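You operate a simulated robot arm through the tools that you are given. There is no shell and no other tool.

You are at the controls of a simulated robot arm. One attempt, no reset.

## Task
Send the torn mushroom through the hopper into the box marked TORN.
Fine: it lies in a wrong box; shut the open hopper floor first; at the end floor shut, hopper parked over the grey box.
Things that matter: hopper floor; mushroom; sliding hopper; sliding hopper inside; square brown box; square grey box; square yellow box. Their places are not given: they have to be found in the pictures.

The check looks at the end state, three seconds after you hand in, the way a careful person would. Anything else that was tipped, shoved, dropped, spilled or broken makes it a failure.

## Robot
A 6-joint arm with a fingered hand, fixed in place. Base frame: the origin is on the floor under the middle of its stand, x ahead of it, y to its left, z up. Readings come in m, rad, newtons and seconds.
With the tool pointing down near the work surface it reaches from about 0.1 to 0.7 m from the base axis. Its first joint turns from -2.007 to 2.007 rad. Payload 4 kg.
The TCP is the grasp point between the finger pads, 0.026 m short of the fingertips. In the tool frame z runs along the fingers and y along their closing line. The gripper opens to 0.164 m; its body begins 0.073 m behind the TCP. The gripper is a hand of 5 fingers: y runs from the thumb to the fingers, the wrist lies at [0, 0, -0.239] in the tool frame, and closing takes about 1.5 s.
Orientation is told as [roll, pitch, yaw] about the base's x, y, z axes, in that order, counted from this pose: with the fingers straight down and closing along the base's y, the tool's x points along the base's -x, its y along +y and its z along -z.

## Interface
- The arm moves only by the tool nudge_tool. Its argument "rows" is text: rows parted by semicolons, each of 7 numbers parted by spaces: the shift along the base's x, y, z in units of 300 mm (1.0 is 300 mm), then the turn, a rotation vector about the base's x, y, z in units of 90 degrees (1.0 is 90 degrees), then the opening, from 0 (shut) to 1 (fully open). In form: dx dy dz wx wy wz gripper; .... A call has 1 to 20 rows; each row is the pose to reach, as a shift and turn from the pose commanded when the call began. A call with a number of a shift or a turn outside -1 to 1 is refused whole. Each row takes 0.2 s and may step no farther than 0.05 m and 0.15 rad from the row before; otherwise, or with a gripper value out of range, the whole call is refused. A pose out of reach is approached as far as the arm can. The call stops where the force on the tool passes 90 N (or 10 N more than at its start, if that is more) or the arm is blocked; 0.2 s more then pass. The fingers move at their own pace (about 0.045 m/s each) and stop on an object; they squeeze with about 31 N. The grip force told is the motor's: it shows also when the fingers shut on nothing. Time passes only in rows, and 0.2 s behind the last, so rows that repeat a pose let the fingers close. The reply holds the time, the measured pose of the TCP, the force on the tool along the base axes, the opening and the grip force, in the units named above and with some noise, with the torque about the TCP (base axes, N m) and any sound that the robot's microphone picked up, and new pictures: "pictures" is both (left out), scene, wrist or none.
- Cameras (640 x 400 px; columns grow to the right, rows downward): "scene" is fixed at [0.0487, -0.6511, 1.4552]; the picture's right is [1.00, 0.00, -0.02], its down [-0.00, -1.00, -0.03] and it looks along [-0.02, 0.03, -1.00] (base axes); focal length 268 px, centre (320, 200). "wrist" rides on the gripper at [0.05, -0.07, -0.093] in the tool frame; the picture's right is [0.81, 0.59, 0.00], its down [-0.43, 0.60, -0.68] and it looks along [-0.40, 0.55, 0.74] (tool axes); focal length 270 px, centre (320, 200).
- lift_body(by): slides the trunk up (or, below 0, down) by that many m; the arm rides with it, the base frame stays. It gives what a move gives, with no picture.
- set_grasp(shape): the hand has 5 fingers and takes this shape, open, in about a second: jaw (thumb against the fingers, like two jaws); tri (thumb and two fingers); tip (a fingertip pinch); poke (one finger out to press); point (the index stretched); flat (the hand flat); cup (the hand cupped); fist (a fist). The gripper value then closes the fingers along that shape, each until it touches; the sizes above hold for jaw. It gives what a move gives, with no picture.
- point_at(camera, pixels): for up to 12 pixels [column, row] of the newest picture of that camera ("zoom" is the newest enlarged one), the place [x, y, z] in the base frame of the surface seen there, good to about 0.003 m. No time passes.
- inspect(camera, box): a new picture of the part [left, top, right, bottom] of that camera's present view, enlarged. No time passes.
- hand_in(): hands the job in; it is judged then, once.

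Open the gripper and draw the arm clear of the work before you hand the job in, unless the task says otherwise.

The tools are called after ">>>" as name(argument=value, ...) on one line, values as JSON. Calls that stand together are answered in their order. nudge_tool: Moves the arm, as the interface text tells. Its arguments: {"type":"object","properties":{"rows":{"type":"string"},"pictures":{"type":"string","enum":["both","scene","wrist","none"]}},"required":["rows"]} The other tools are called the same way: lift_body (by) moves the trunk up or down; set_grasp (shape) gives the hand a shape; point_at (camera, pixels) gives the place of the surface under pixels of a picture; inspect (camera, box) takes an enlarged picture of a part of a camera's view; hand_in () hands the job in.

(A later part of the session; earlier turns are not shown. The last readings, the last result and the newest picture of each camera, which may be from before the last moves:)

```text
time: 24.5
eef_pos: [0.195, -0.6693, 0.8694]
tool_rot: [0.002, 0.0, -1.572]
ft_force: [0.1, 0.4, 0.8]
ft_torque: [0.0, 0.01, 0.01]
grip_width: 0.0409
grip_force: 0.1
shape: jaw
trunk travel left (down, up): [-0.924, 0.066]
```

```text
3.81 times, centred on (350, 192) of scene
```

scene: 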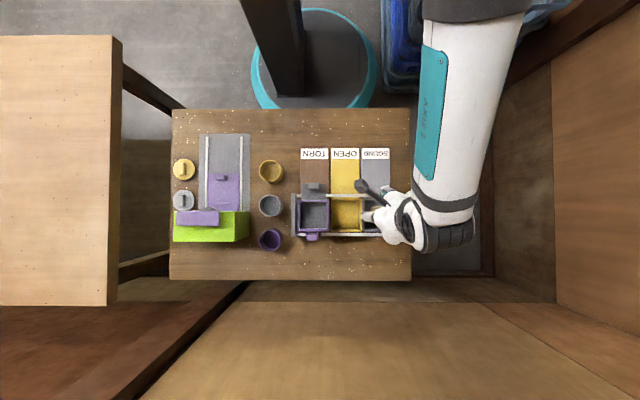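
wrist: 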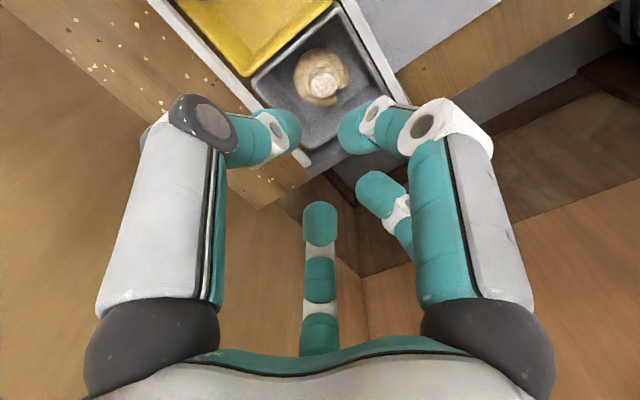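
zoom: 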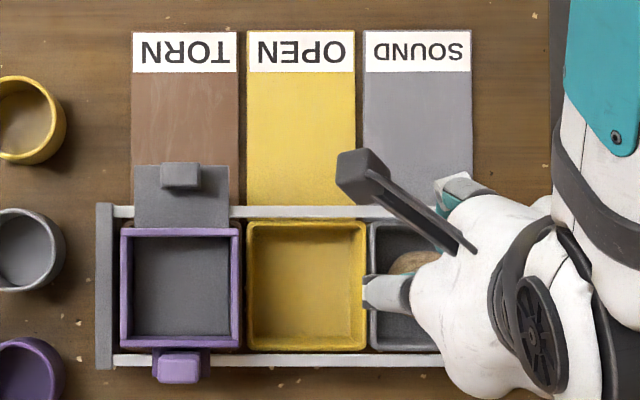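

The hand is right over the mushroom: its stem is seen at wrist (322,84), just where the tool axis passes. I measure the fingertips' places at this opening to check clearance to the box walls.

>>> point_at(camera="wrist", pixels=[[290, 118], [270, 130], [297, 130], [345, 118], [343, 140], [362, 180], [375, 178], [320, 208], [320, 225], [322, 84], [308, 75], [335, 95]])

>>> inspect(camera="wrist", box=[230, 20, 430, 260])

```text
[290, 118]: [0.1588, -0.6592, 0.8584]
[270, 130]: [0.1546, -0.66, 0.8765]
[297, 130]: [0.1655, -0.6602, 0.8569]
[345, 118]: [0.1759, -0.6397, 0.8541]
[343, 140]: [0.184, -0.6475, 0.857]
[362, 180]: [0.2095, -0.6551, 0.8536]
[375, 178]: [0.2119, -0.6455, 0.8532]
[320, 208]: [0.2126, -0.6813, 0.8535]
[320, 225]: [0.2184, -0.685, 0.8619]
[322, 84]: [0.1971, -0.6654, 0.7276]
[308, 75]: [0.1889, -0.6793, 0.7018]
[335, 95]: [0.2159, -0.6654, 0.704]
```

```text
1.67 times, centred on (330, 140) of wrist
```

zoom: 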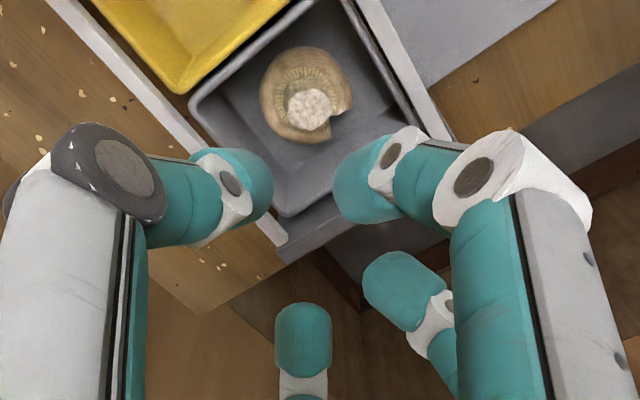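

At 0.041 m opening the thumb would brush the box's left wall (inner x≈0.159), so I narrow to about 0.032 m and centre the TCP at x≈0.1975. I descend to TCP z≈0.775, still above the rails, and check.

>>> nudge_tool(rows="0.008 0.004 -0.1 0 0 0 0.195; 0.008 0.004 -0.2 0 0 0 0.195; 0.008 0.004 -0.28 0 0 0 0.195; 0.008 0.004 -0.315 0 0 0 0.195; 0.008 0.004 -0.315 0 0 0 0.195", pictures="both")

>>> inspect(camera="wrist", box=[230, 60, 430, 260])

```text
time: 25.7
eef_pos: [0.1936, -0.6527, 0.7896]
tool_rot: [0.002, -0.004, -1.572]
ft_force: [0.2, -0.3, -0.3]
ft_torque: [-0.01, 0.01, 0.05]
grip_width: 0.0324
grip_force: 0.1
shape: jaw
out of reach, approached as far as the arm can: row 2, 3, 4, 5
trunk travel left (down, up): [-0.924, 0.066]
```

scene: 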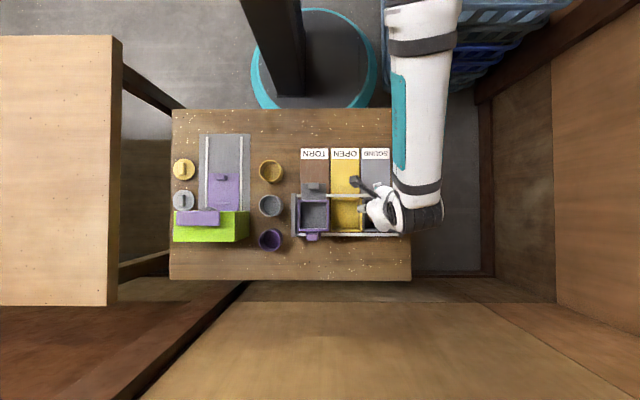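
wrist: 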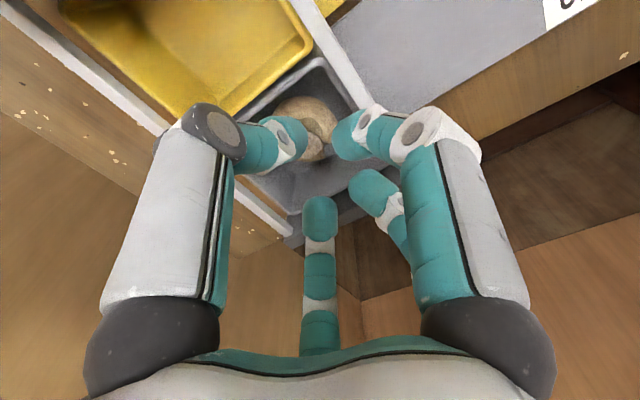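

```text
2.00 times, centred on (330, 160) of wrist
```

zoom: 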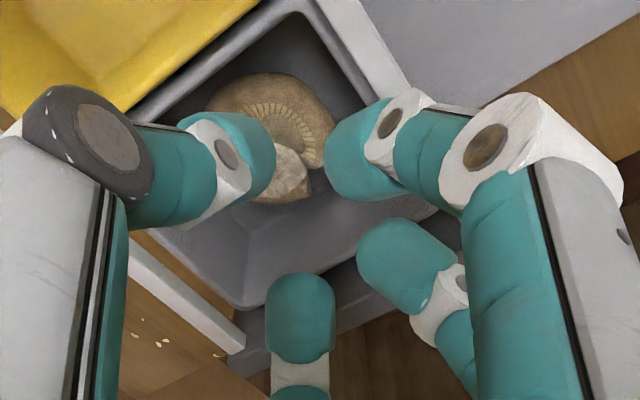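

The arm runs out of reach here because the trunk is too high (it got to (0.194,-0.653,0.790) only). I raise the hand about 0.24 m, then lower the trunk by 0.2 m for a flatter arm.

>>> nudge_tool(rows="0 0 0.12 0 0 0 0.195; 0 0 0.26 0 0 0 0.195; 0 0 0.4 0 0 0 0.195; 0 0 0.54 0 0 0 0.195; 0 0 0.68 0 0 0 0.195; 0 0 0.8 0 0 0 0.195; 0 0 0.85 0 0 0 0.195", pictures="none")

```text
time: 27.3
eef_pos: [0.195, -0.6538, 1.0458]
tool_rot: [0.002, -0.003, -1.573]
ft_force: [0.5, 1.1, -0.2]
ft_torque: [0.0, 0.03, -0.02]
grip_width: 0.0324
grip_force: 0.0
shape: jaw
trunk travel left (down, up): [-0.924, 0.066]
```

The hand is at z≈1.046 with clear space below it. I lower the trunk by 0.2 m, which brings the TCP to about 0.846, still above everything.

>>> lift_body(by=-0.2)

>>> nudge_tool(rows="0 0 0 0 0 0 0.195", pictures="both")

```text
time: 29.5
eef_pos: [0.1942, -0.653, 0.8435]
tool_rot: [0.002, -0.002, -1.573]
ft_force: [1.0, 0.8, 0.0]
ft_torque: [-0.01, 0.0, -0.02]
grip_width: 0.0322
grip_force: 0.0
shape: jaw
trunk travel left (down, up): [-0.724, 0.266]
```

```text
time: 29.9
eef_pos: [0.1944, -0.6532, 0.8444]
tool_rot: [0.002, -0.004, -1.572]
ft_force: [-0.1, 0.9, -0.3]
ft_torque: [0.0, 0.0, -0.02]
grip_width: 0.0321
grip_force: 0.0
shape: jaw
trunk travel left (down, up): [-0.724, 0.266]
```

scene: 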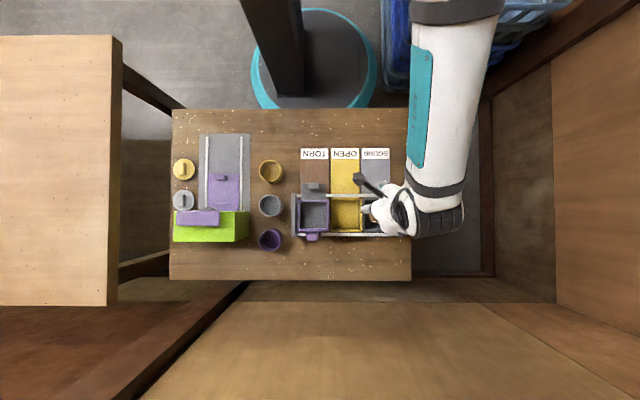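
wrist: 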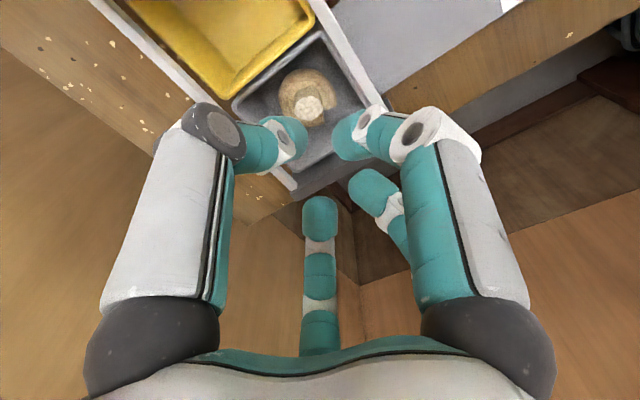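

Trunk is down 0.2 m and the hand sits at (0.194,-0.653,0.844). I move to (0.1975,-0.668) and descend to z≈0.775 again.

>>> nudge_tool(rows="0.01 -0.05 0 0 0 0 0.195; 0.01 -0.05 -0.12 0 0 0 0.195; 0.01 -0.05 -0.231 0 0 0 0.195; 0.01 -0.05 -0.231 0 0 0 0.195", pictures="both")

>>> inspect(camera="wrist", box=[230, 60, 430, 260])

```text
time: 30.9
eef_pos: [0.1972, -0.6684, 0.7769]
tool_rot: [0.002, -0.002, -1.572]
ft_force: [0.1, 0.0, -0.6]
ft_torque: [-0.04, -0.01, 0.0]
grip_width: 0.0322
grip_force: 0.1
shape: jaw
trunk travel left (down, up): [-0.724, 0.266]
```

scene: 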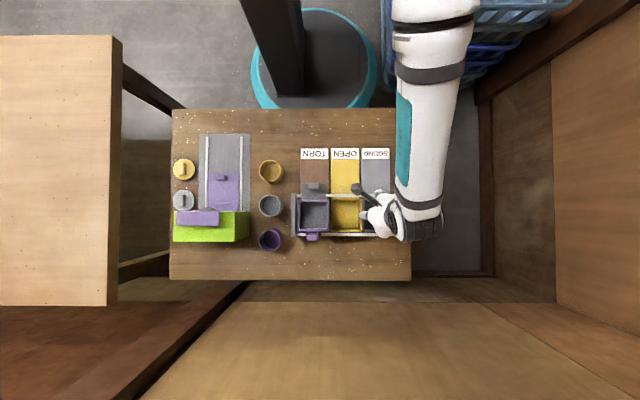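
wrist: 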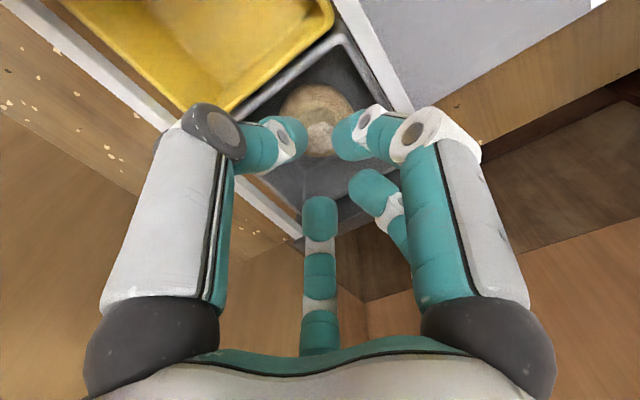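

```text
2.00 times, centred on (330, 160) of wrist
```

zoom: 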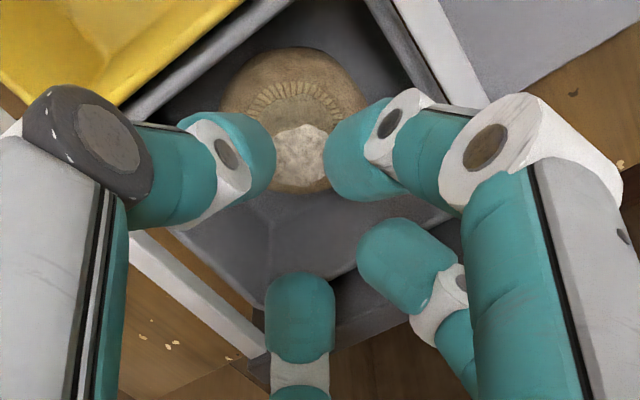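

The stem sits between the fingertips at zoom (300,155). Before going into the box I measure how far out the thumb and second finger extend near rim height, from both views.

>>> point_at(camera="zoom", pixels=[[255, 160], [240, 125], [215, 115], [270, 170], [150, 135], [140, 215], [340, 130], [330, 170], [378, 105], [365, 245], [300, 285], [420, 225]])

>>> inspect(camera="scene", box=[340, 170, 420, 245])

```text
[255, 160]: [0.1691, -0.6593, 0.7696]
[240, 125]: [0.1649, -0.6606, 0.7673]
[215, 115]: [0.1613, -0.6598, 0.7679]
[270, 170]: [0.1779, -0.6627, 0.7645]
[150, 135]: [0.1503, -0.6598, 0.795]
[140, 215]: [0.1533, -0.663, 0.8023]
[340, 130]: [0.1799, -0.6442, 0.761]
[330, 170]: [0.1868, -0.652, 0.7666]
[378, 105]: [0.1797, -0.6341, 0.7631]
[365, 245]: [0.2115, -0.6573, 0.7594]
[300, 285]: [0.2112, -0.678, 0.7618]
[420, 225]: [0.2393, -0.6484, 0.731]
```

```text
5.33 times, centred on (380, 208) of scene
```

zoom: 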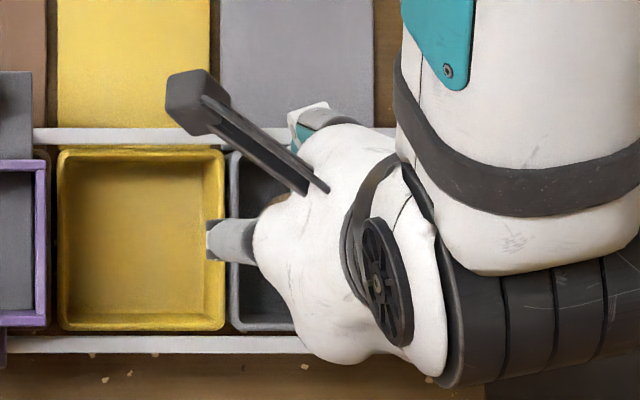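

The thumb's outer side near rim height is about x≈0.161-0.165, so I check the grey box's left rim precisely at scene zoom columns 222-245.

>>> point_at(camera="zoom", pixels=[[220, 300], [226, 300], [231, 300], [234, 300], [237, 300], [241, 300], [246, 300], [209, 242], [215, 225], [215, 258]])

```text
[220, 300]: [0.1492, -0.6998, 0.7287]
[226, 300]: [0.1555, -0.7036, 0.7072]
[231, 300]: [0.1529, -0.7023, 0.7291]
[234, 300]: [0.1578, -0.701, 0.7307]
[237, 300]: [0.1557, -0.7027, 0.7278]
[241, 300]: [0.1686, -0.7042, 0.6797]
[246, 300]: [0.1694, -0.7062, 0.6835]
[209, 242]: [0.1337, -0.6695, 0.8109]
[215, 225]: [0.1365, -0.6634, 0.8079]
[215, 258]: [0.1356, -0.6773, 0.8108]
```

The rim's inner edge is at about x≈0.1575, leaving some 4 mm for the thumb. I descend carefully to z≈0.752 first, shifted 1 mm in +x.

>>> nudge_tool(rows="0.003 0 -0.03 0 0 0 0.195; 0.003 0 -0.06 0 0 0 0.195; 0.003 0 -0.085 0 0 0 0.195", pictures="both")

>>> inspect(camera="wrist", box=[230, 60, 430, 260])

```text
time: 31.7
eef_pos: [0.1984, -0.6691, 0.7496]
tool_rot: [0.002, -0.004, -1.573]
ft_force: [1.0, 0.0, -0.1]
ft_torque: [-0.03, -0.01, -0.03]
grip_width: 0.0321
grip_force: 0.1
shape: jaw
trunk travel left (down, up): [-0.724, 0.266]
```

scene: 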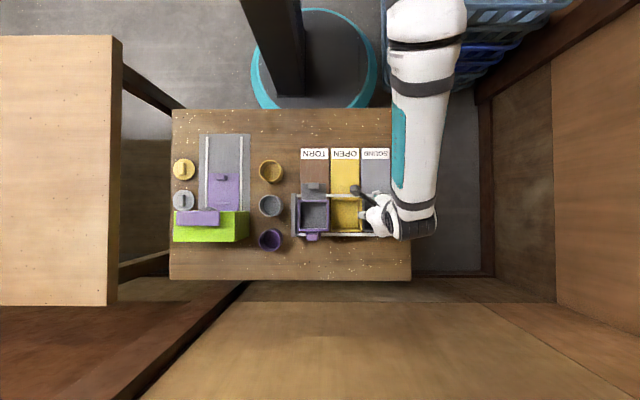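
wrist: 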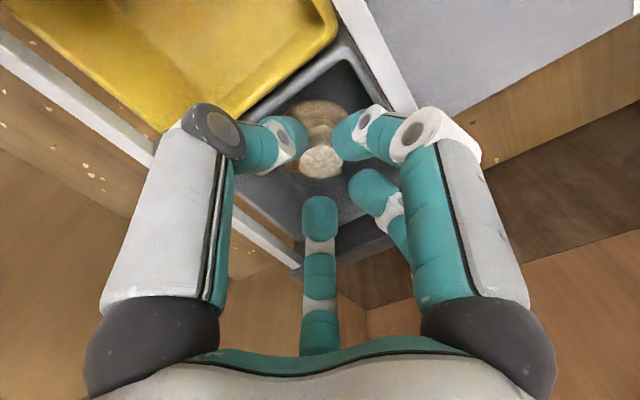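

```text
2.00 times, centred on (330, 160) of wrist
```

zoom: 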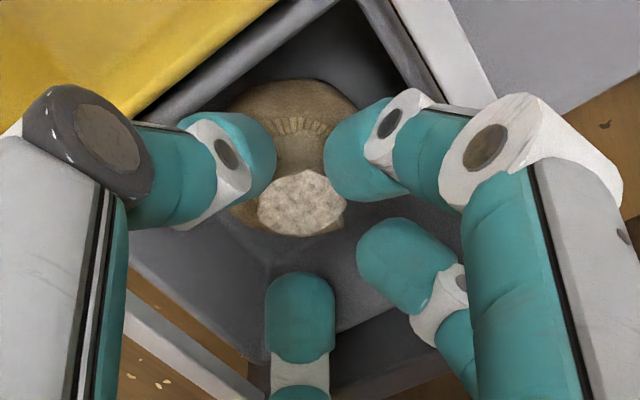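

The stem's top is now inside the ring of fingertips (zoom (302,203)) with no contact force. I go down another 13 mm to z≈0.736.

>>> nudge_tool(rows="0 0 -0.02 0 0 0 0.195; 0 0 -0.035 0 0 0 0.195; 0 0 -0.045 0 0 0 0.195", pictures="both")

>>> inspect(camera="wrist", box=[230, 60, 430, 260])

```text
time: 32.5
eef_pos: [0.1987, -0.6692, 0.7377]
tool_rot: [0.001, -0.006, -1.572]
ft_force: [-2.8, -2.4, 13.8]
ft_torque: [0.12, -0.05, 0.03]
grip_width: 0.0313
grip_force: 0.0
shape: jaw
trunk travel left (down, up): [-0.724, 0.266]
```

scene: 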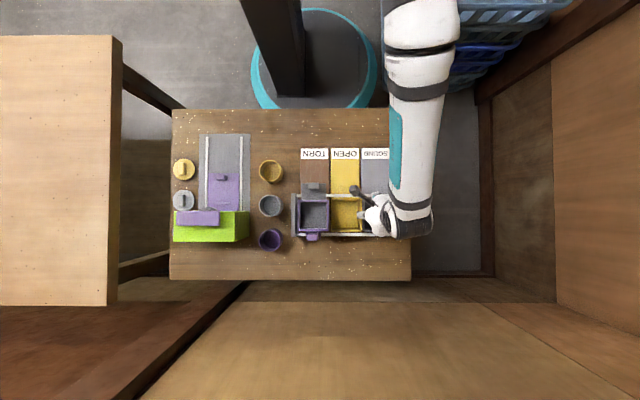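
wrist: 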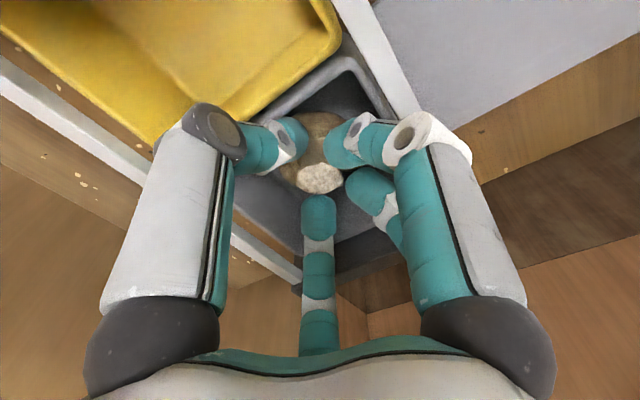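

```text
2.00 times, centred on (330, 160) of wrist
```

zoom: 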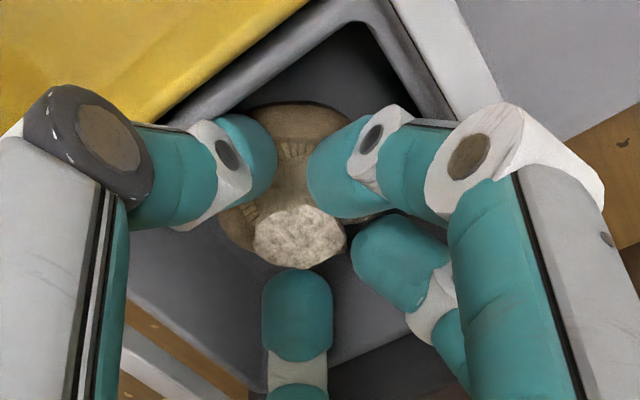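

There is now 13.8 N upward: the second finger (right in the wrist view) is being pressed inward, likely touching the box wall or rail on the +y side. I back up 12 mm at once and measure that finger's outer side.

>>> nudge_tool(rows="0 0 0.02 0 0 0 0.195; 0 0 0.045 0 0 0 0.195", pictures="both")

>>> inspect(camera="wrist", box=[310, 70, 450, 210])

>>> point_at(camera="wrist", pixels=[[340, 118], [348, 112], [360, 108], [370, 103], [385, 108], [400, 112], [420, 108], [440, 108], [352, 160], [390, 110], [400, 90], [385, 60]])

```text
time: 33.1
eef_pos: [0.1984, -0.6679, 0.7489]
tool_rot: [0.001, -0.001, -1.572]
ft_force: [-0.1, 0.4, 0.2]
ft_torque: [-0.01, 0.0, 0.01]
grip_width: 0.032
grip_force: 0.0
shape: jaw
trunk travel left (down, up): [-0.724, 0.266]
```

scene: 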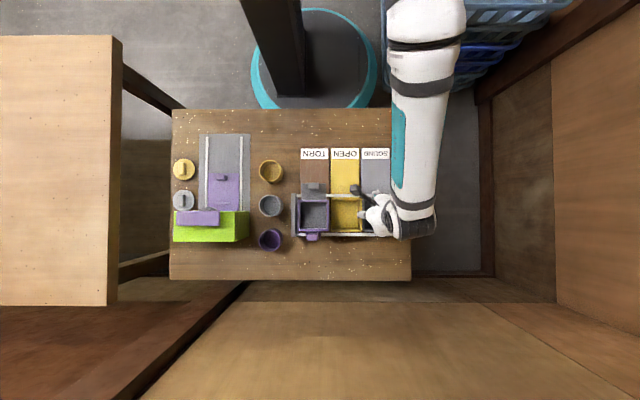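
wrist: 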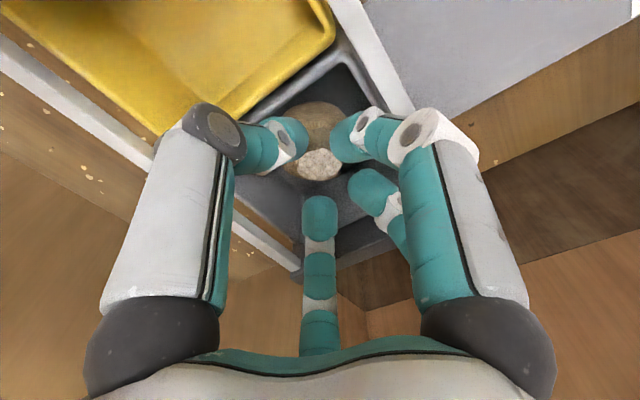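

```text
2.86 times, centred on (380, 140) of wrist
```

zoom: 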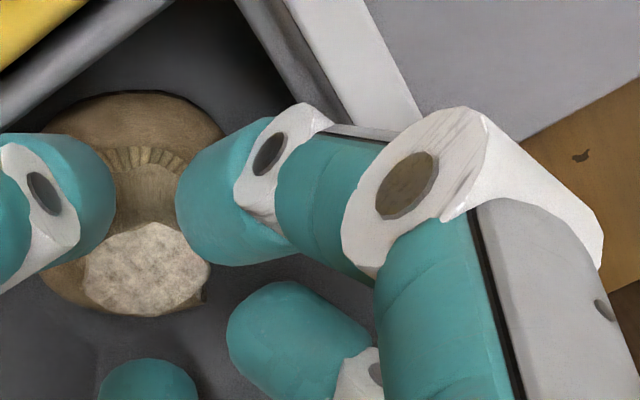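

```text
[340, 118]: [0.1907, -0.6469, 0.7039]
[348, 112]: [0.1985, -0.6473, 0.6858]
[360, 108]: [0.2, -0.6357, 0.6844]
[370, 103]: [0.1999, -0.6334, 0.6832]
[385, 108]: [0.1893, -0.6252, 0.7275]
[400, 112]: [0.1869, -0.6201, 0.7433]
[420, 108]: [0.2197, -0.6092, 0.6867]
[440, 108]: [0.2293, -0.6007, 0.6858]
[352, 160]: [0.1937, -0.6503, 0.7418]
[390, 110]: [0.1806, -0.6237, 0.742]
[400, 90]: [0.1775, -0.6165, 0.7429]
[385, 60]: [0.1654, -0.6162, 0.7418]
```

The rail (y≈-0.62, z≈0.742) lies right beneath the second finger's middle joint. I measure that finger's outer edge points.

>>> point_at(camera="zoom", pixels=[[205, 150], [240, 135], [275, 115], [310, 108], [345, 135], [375, 140], [410, 125], [450, 112], [500, 130], [560, 190], [595, 230], [350, 128]])

```text
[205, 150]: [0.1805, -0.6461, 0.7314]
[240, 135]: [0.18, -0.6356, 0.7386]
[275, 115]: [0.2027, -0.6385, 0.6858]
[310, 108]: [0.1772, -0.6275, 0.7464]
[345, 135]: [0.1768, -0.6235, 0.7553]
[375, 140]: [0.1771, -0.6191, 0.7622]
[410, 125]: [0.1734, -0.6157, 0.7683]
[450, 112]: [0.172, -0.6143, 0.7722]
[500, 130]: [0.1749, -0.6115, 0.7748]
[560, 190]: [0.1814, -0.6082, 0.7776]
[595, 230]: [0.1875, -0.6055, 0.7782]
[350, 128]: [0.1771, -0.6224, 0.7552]
```

The second finger's outer side crosses the rail's inner edge when lowered, so I need a few mm of -y shift. I check in the scene view whether a fifth finger hangs on the -y side of the palm before shifting.

>>> inspect(camera="scene", box=[350, 185, 410, 245])

>>> inspect(camera="wrist", box=[60, 90, 320, 300])

```text
6.67 times, centred on (380, 215) of scene
```

zoom: 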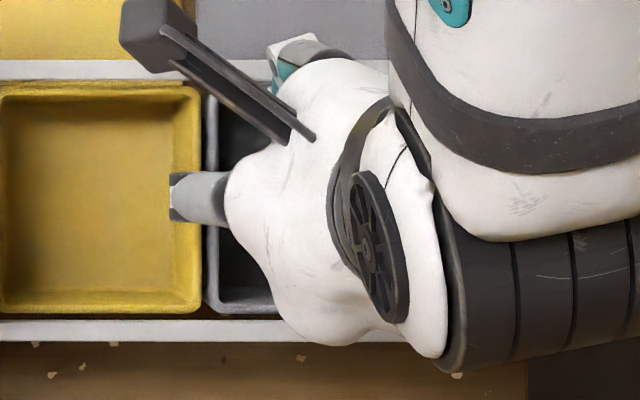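

```text
1.90 times, centred on (190, 195) of wrist
```

zoom: 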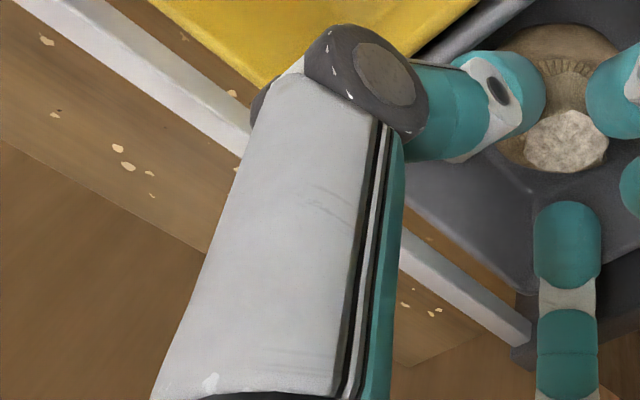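

No fifth finger shows on the -y side, so turning the hand +15° will point the second finger away from the rail. I rise to z≈0.776, rotate by +15° and shift to y≈-0.670.

>>> nudge_tool(rows="0 0 0.09 0 0 0 0.195; 0 -0.005 0.09 0 0 0.083 0.195; -0.003 -0.007 0.09 0 0 0.167 0.195; -0.003 -0.007 0.04 0 0 0.167 0.195; -0.003 -0.007 0 0 0 0.167 0.195", pictures="both")

>>> inspect(camera="wrist", box=[230, 60, 430, 260])

```text
time: 34.3
eef_pos: [0.1974, -0.67, 0.7487]
tool_rot: [0.001, -0.001, -1.311]
ft_force: [0.0, 1.9, 0.1]
ft_torque: [-0.04, 0.02, 0.0]
grip_width: 0.0321
grip_force: 0.1
shape: jaw
trunk travel left (down, up): [-0.724, 0.266]
```

scene: 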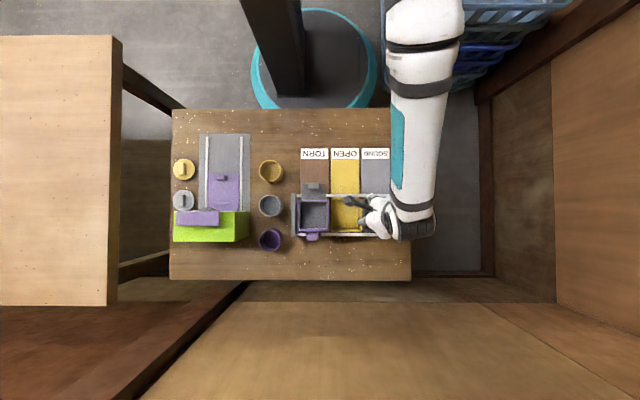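
wrist: 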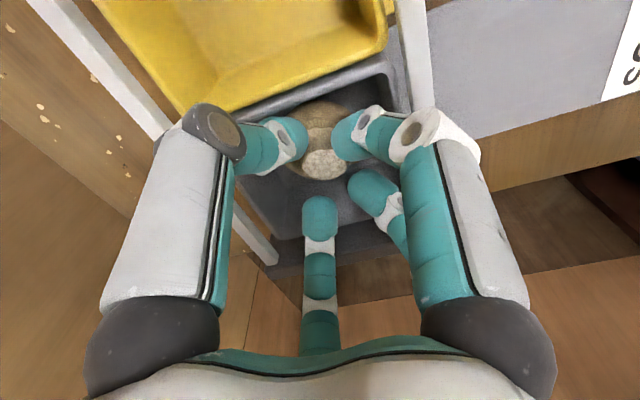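

```text
2.00 times, centred on (330, 160) of wrist
```

zoom: 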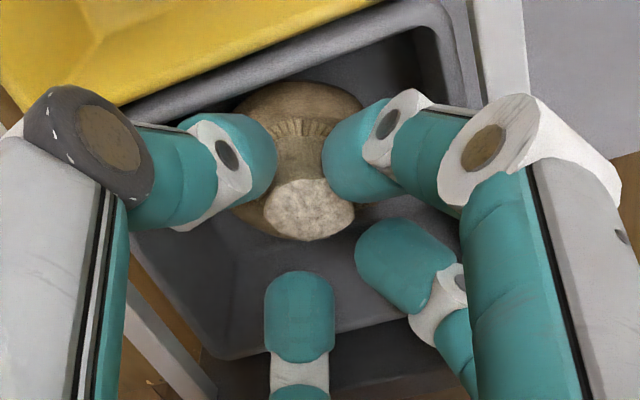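

The hand is turned and clear; the stem sits inside the ring at zoom (308,205). I descend 7 mm and check forces.

>>> nudge_tool(rows="0 0 -0.012 0 0 0 0.195; 0 0 -0.024 0 0 0 0.195", pictures="wrist")

>>> inspect(camera="wrist", box=[230, 60, 430, 260])

```text
time: 34.9
eef_pos: [0.1985, -0.6704, 0.7415]
tool_rot: [0.001, -0.004, -1.311]
ft_force: [-2.9, 4.6, 5.1]
ft_torque: [-0.22, -0.07, -0.07]
grip_width: 0.0317
grip_force: 0.1
shape: jaw
trunk travel left (down, up): [-0.724, 0.266]
```

wrist: 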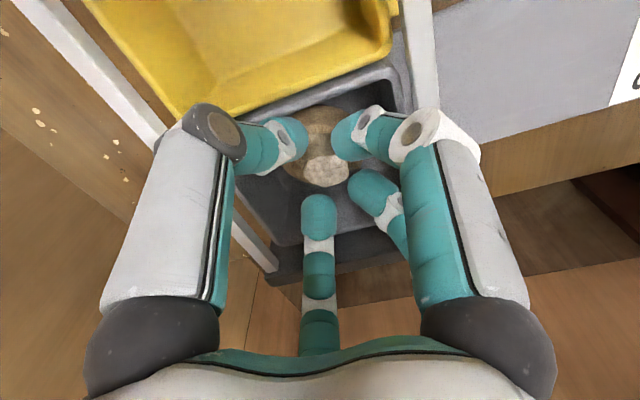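

```text
2.00 times, centred on (330, 160) of wrist
```

zoom: 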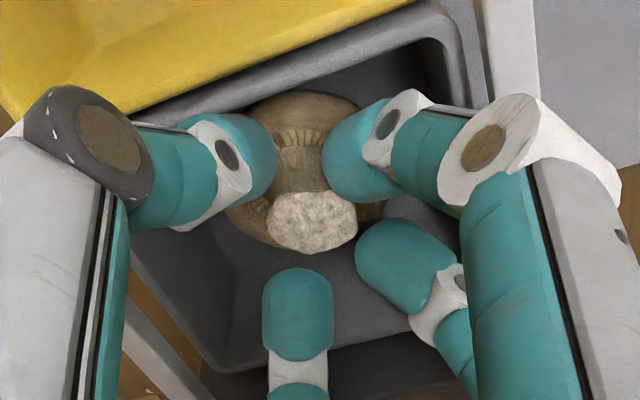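

The force (+4.6 y, torque x -0.22) tells of a hidden fifth finger on the -y side touching the other rail. The tri shape keeps those two side fingers stretched over and beyond the rails, so I rise to z≈0.88, turn back to yaw -90° and switch to tri.

>>> nudge_tool(rows="0 0 0.05 0 0 0 0.195; 0 0 0.2 0 0 -0.04 0.195; 0 0.003 0.35 0 0 -0.1 0.195; 0 0.005 0.46 0 0 -0.167 0.195", pictures="scene")

>>> set_grasp(shape="tri")

>>> nudge_tool(rows="0 0 0 0 0 0 0.195; 0 0 0 0 0 0 0.195; 0 0 0 0 0 0 0.195; 0 0 0 0 0 0 0.195; 0 0 0 0 0 0 0.195; 0 0 0 0 0 0 0.195; 0 0 0 0 0 0 0.195; 0 0 0 0 0 0 0.195", pictures="both")

>>> inspect(camera="scene", box=[330, 150, 430, 250])

```text
time: 35.9
eef_pos: [0.1966, -0.6671, 0.8799]
tool_rot: [0.0, -0.004, -1.573]
ft_force: [0.7, -0.5, 0.8]
ft_torque: [-0.02, 0.0, 0.0]
grip_width: 0.0316
grip_force: 0.0
shape: jaw
trunk travel left (down, up): [-0.724, 0.266]
```

scene: 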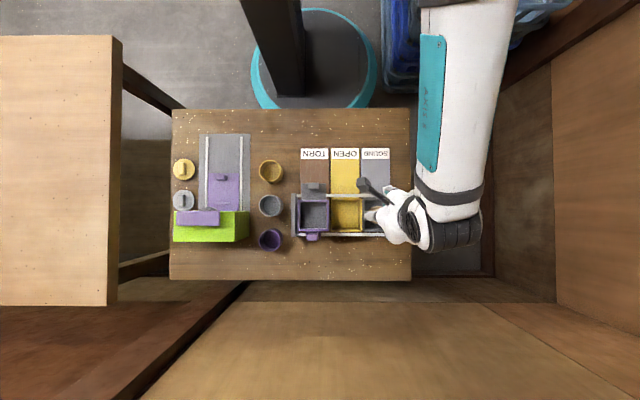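

```text
time: 36.8
eef_pos: [0.1967, -0.6676, 0.8793]
tool_rot: [0.003, -0.003, -1.572]
ft_force: [-0.8, 0.9, -1.0]
ft_torque: [-0.02, -0.01, -0.01]
grip_width: 0.1639
grip_force: 0.0
shape: tri
trunk travel left (down, up): [-0.724, 0.266]
```

```text
time: 38.6
eef_pos: [0.1976, -0.6691, 0.8799]
tool_rot: [0.002, -0.005, -1.573]
ft_force: [0.9, -0.4, 0.3]
ft_torque: [0.0, 0.03, 0.0]
grip_width: 0.0323
grip_force: 0.1
shape: tri
trunk travel left (down, up): [-0.724, 0.266]
```

scene: 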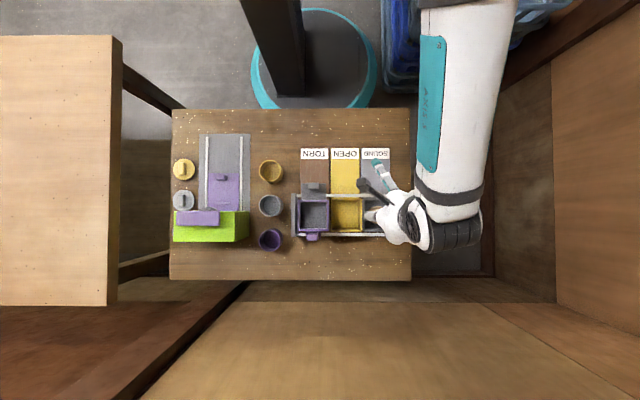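
wrist: 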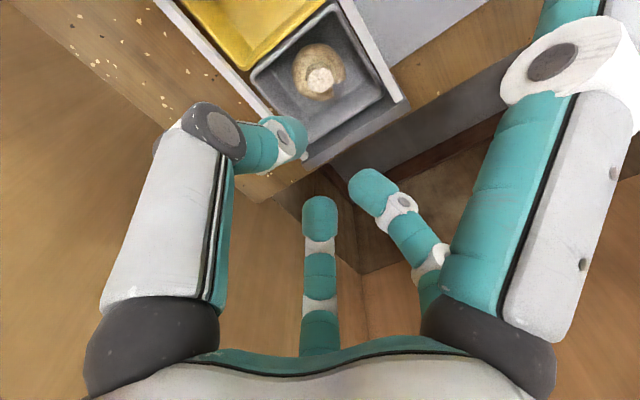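

```text
4.00 times, centred on (380, 200) of scene
```

zoom: 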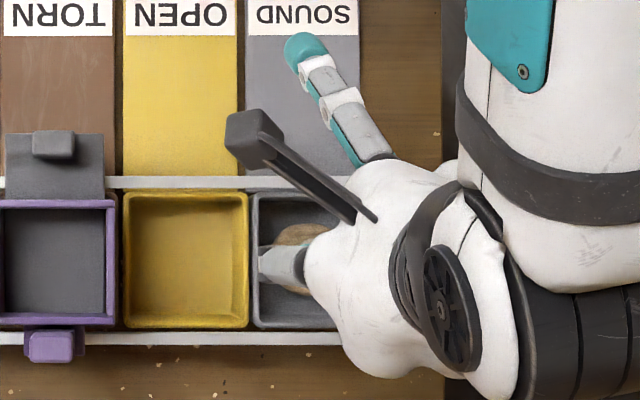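

The second finger is now stretched away over the rail, but I can't see the fifth one. I look closer under the -y side of the palm.

>>> inspect(camera="scene", box=[370, 210, 440, 275])

>>> inspect(camera="wrist", box=[80, 80, 340, 300])

```text
6.15 times, centred on (405, 242) of scene
```

zoom: 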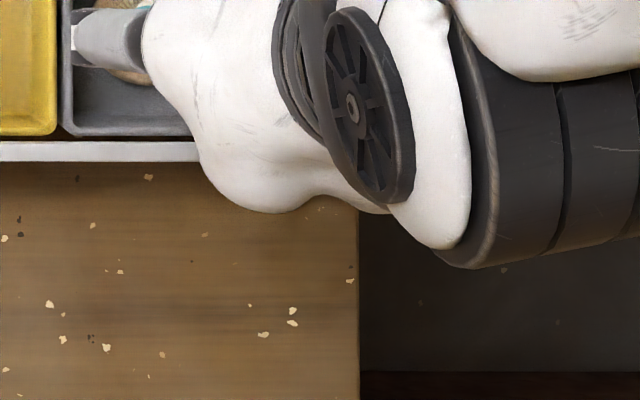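

```text
1.82 times, centred on (210, 190) of wrist
```

zoom: 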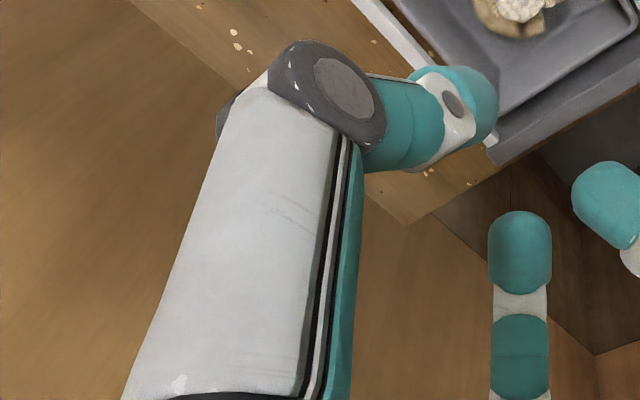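

The fifth finger cannot be made out from this angle, so I pull back towards the robot to about (0.197,-0.52,0.95) and tilt the hand outward by ~60° so the scene camera can see the fingers' underside arrangement.

>>> nudge_tool(rows="0 0.08 0.1 0 0 0 0.195; 0 0.2 0.18 0 0 0 0.195; 0 0.32 0.22 -0.09 0 0 0.195; 0 0.42 0.22 -0.18 0 0 0.195; 0 0.5 0.22 -0.27 0 0 0.195; 0 0.5 0.22 -0.36 0 0 0.195; 0 0.5 0.22 -0.45 0 0 0.195; 0 0.5 0.22 -0.54 0 0 0.195; 0 0.5 0.22 -0.63 0 0 0.195; 0 0.5 0.22 -0.68 0 0 0.195", pictures="both")

>>> inspect(camera="scene", box=[320, 90, 460, 215])

```text
time: 40.8
eef_pos: [0.1983, -0.5193, 0.9453]
tool_rot: [0.007, -1.073, -1.575]
ft_force: [-0.6, 0.7, 0.4]
ft_torque: [-0.02, 0.04, 0.0]
grip_width: 0.0323
grip_force: 0.0
shape: tri
trunk travel left (down, up): [-0.724, 0.266]
```

scene: 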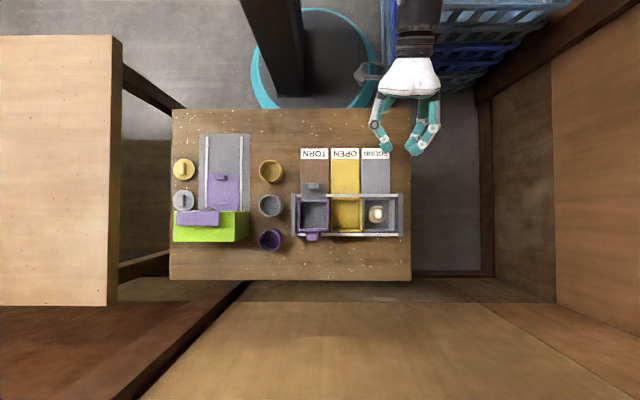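
wrist: 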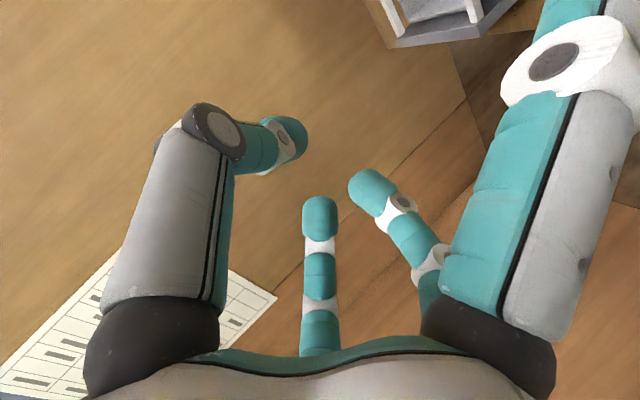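

```text
3.20 times, centred on (390, 152) of scene
```

zoom: 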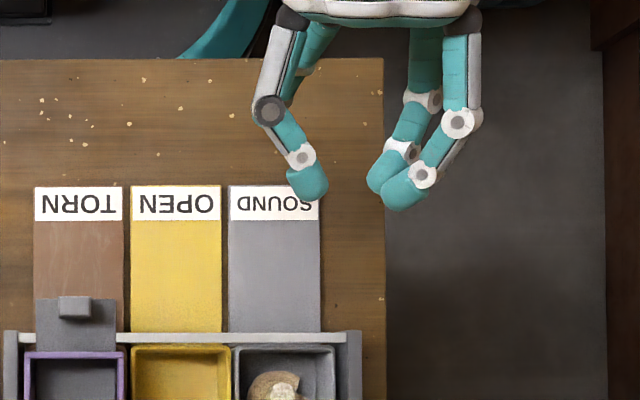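

This view shows the hand well: thumb at left, two long fingers at right hooked with nearly flat end segments (zoom (425,175)), which spread wide and must have hit the box or frame. I look at how this profile changes at narrower and wider openings.

>>> nudge_tool(rows="0 0 0 0 0 0 0.13; 0 0 0 0 0 0 0.13; 0 0 0 0 0 0 0.13", pictures="none")

>>> inspect(camera="scene", box=[360, 80, 450, 165])

>>> nudge_tool(rows="0 0 0 0 0 0 0.06; 0 0 0 0 0 0 0.06; 0 0 0 0 0 0 0.06", pictures="none")

>>> inspect(camera="scene", box=[360, 80, 450, 165])

>>> nudge_tool(rows="0 0 0 0 0 0 0.4; 0 0 0 0 0 0 0.4; 0 0 0 0 0 0 0.4; 0 0 0 0 0 0 0.4; 0 0 0 0 0 0 0.4", pictures="none")

>>> inspect(camera="scene", box=[360, 80, 450, 165])

```text
time: 41.6
eef_pos: [0.1994, -0.5192, 0.9468]
tool_rot: [0.004, -1.072, -1.573]
ft_force: [-0.6, -0.8, 0.6]
ft_torque: [0.0, 0.0, 0.01]
grip_width: 0.0215
grip_force: 0.1
shape: tri
trunk travel left (down, up): [-0.724, 0.266]
```

```text
4.71 times, centred on (405, 122) of scene
```

zoom: 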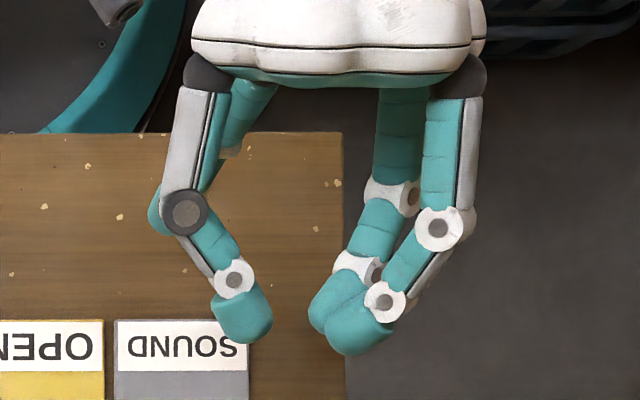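

```text
time: 42.4
eef_pos: [0.1976, -0.5186, 0.9473]
tool_rot: [0.003, -1.071, -1.574]
ft_force: [-1.2, -0.3, 0.3]
ft_torque: [0.04, -0.03, -0.03]
grip_width: 0.0099
grip_force: 0.0
shape: tri
trunk travel left (down, up): [-0.724, 0.266]
```

```text
4.71 times, centred on (405, 122) of scene
```

zoom: 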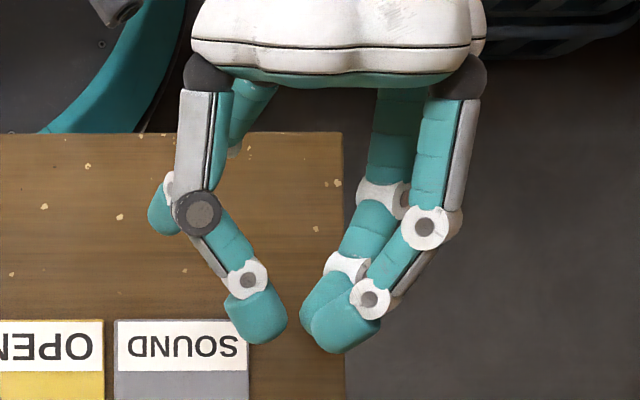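

```text
time: 43.6
eef_pos: [0.1972, -0.5189, 0.9462]
tool_rot: [0.004, -1.071, -1.574]
ft_force: [-0.5, 0.7, 0.4]
ft_torque: [0.0, 0.01, -0.02]
grip_width: 0.0655
grip_force: 0.1
shape: tri
trunk travel left (down, up): [-0.724, 0.266]
```

```text
4.71 times, centred on (405, 122) of scene
```

zoom: 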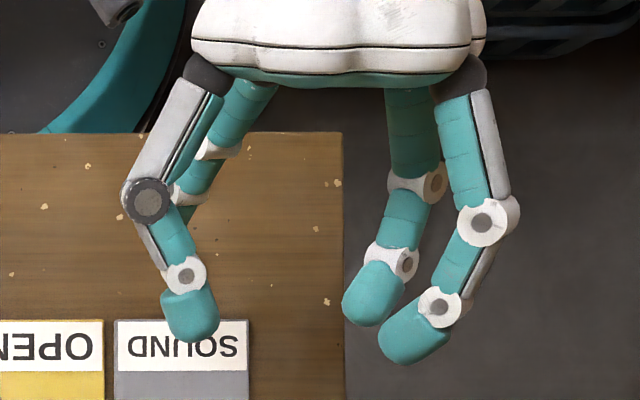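

Now it is clear: at ~0.022 m opening the fingers span only about ±0.037 m at rim height, which fits the box, while 0.032 did not. I set opening 0.145 (≈0.024 m), turn the hand back upright and return above the stem at (0.195,-0.668,0.88).

>>> nudge_tool(rows="0 0 0 0.09 0 0 0.145; 0 0 0 0.18 0 0 0.145; 0 0 0 0.27 0 0 0.145; 0 0 0 0.36 0 0 0.145; 0 0 0 0.45 0 0 0.145; 0 0 0 0.54 0 0 0.145; 0 -0.08 0 0.63 0 0 0.145; -0.004 -0.2 -0.05 0.68 0 0 0.145; -0.007 -0.33 -0.1 0.68 0 0 0.145; -0.007 -0.45 -0.18 0.68 0 0 0.145; -0.007 -0.497 -0.22 0.68 0 0 0.145; -0.007 -0.497 -0.22 0.68 0 0 0.145", pictures="both")

>>> inspect(camera="wrist", box=[220, 20, 420, 240])

```text
time: 46.2
eef_pos: [0.1947, -0.6678, 0.8803]
tool_rot: [0.002, -0.003, -1.573]
ft_force: [0.4, 0.6, -0.1]
ft_torque: [-0.03, -0.01, -0.01]
grip_width: 0.0241
grip_force: 0.1
shape: tri
out of reach, approached as far as the arm can: row 5
trunk travel left (down, up): [-0.724, 0.266]
```

scene: 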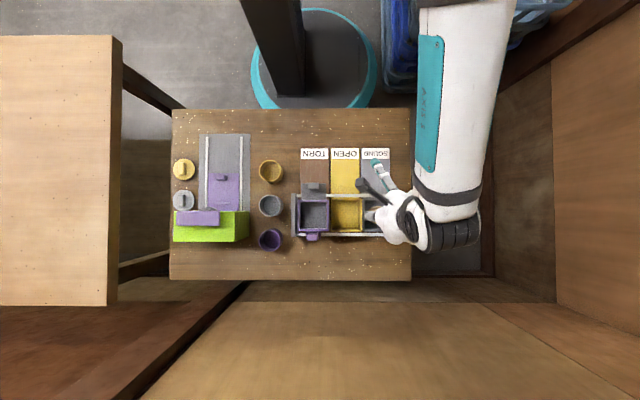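
wrist: 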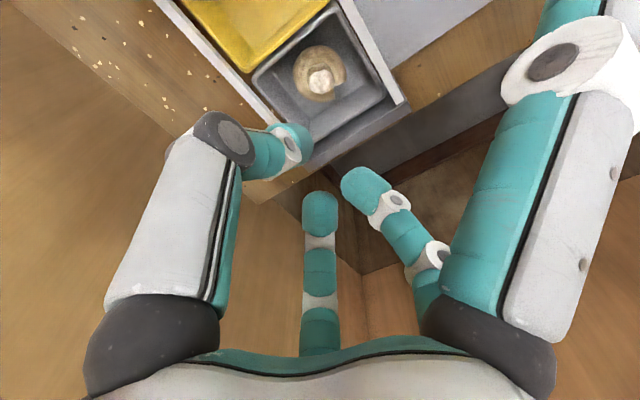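

```text
1.82 times, centred on (320, 130) of wrist
```

zoom: 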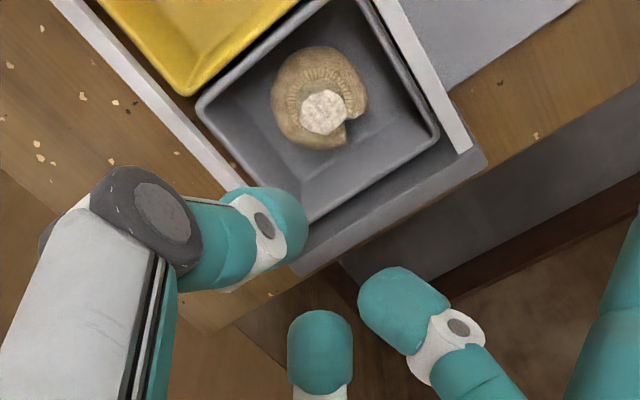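

The hand is upright again. I re-measure the stem, cap and the three fingertips to line them up exactly.

>>> point_at(camera="zoom", pixels=[[322, 112], [305, 112], [345, 112], [322, 92], [322, 130], [290, 220], [303, 235], [300, 205], [320, 315], [320, 335], [368, 290], [385, 275]])

```text
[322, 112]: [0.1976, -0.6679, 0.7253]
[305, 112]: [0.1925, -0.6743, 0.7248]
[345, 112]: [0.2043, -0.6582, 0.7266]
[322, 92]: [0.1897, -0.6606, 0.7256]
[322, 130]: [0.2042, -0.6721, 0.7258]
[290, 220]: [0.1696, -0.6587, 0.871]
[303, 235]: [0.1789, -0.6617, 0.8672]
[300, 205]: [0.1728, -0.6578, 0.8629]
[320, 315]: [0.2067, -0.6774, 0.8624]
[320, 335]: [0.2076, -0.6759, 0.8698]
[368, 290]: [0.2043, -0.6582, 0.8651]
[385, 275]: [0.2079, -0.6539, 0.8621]
```

Stem centre is about (0.197,-0.6665), radius 9.5 mm, and the fingertip ring is centred on the TCP. I set the TCP to (0.1955,-0.667) and descend to z≈0.752.

>>> nudge_tool(rows="0.003 0.003 -0.13 0 0 0 0.145; 0.003 0.003 -0.26 0 0 0 0.145; 0.003 0.003 -0.36 0 0 0 0.145; 0.003 0.003 -0.41 0 0 0 0.145; 0.003 0.003 -0.428 0 0 0 0.145", pictures="both")

>>> inspect(camera="wrist", box=[220, 60, 420, 260])

>>> inspect(camera="scene", box=[340, 150, 430, 245])

```text
time: 47.4
eef_pos: [0.1974, -0.6695, 0.752]
tool_rot: [0.001, -0.004, -1.574]
ft_force: [-0.3, 0.1, 0.4]
ft_torque: [-0.02, 0.0, 0.02]
grip_width: 0.0239
grip_force: 0.2
shape: tri
trunk travel left (down, up): [-0.724, 0.266]
```

scene: 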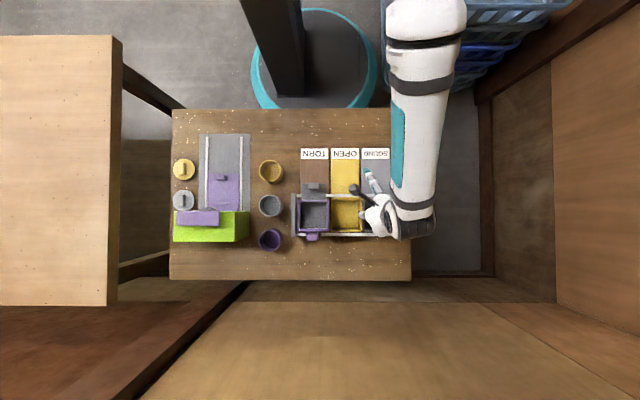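
wrist: 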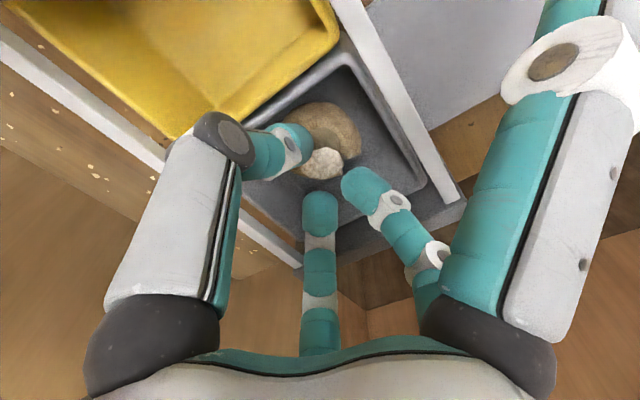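

```text
2.00 times, centred on (320, 160) of wrist
```

zoom: 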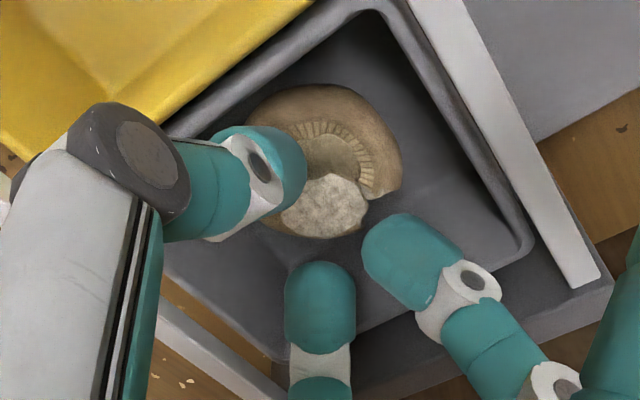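

```text
4.21 times, centred on (385, 198) of scene
```

zoom: 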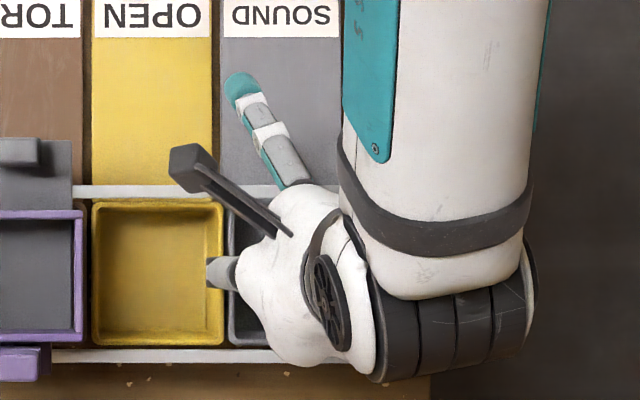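

The stem appears at wrist (321,163), within about 2 mm of the tool axis. I take another reading to average out noise before going lower.

>>> nudge_tool(rows="0 0 0 0 0 0 0.145; 0 0 0 0 0 0 0.145", pictures="none")

>>> point_at(camera="wrist", pixels=[[322, 160], [305, 165], [340, 160], [320, 195], [343, 180], [308, 150], [300, 165], [270, 130], [400, 120], [430, 180], [330, 60], [425, 175]])

```text
time: 48.0
eef_pos: [0.1963, -0.667, 0.7512]
tool_rot: [0.002, -0.004, -1.573]
ft_force: [-0.5, 1.1, 0.4]
ft_torque: [0.04, 0.0, 0.0]
grip_width: 0.024
grip_force: 0.0
shape: tri
trunk travel left (down, up): [-0.724, 0.266]
```

```text
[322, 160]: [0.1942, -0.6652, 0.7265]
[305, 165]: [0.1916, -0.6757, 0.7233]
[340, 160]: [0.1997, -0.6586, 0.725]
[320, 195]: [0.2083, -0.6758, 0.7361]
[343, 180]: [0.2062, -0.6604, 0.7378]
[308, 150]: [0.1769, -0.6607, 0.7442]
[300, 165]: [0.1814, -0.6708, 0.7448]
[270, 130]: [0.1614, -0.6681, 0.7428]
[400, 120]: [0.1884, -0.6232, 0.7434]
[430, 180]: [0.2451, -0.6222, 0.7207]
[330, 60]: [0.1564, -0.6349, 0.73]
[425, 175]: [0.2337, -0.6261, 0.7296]
```

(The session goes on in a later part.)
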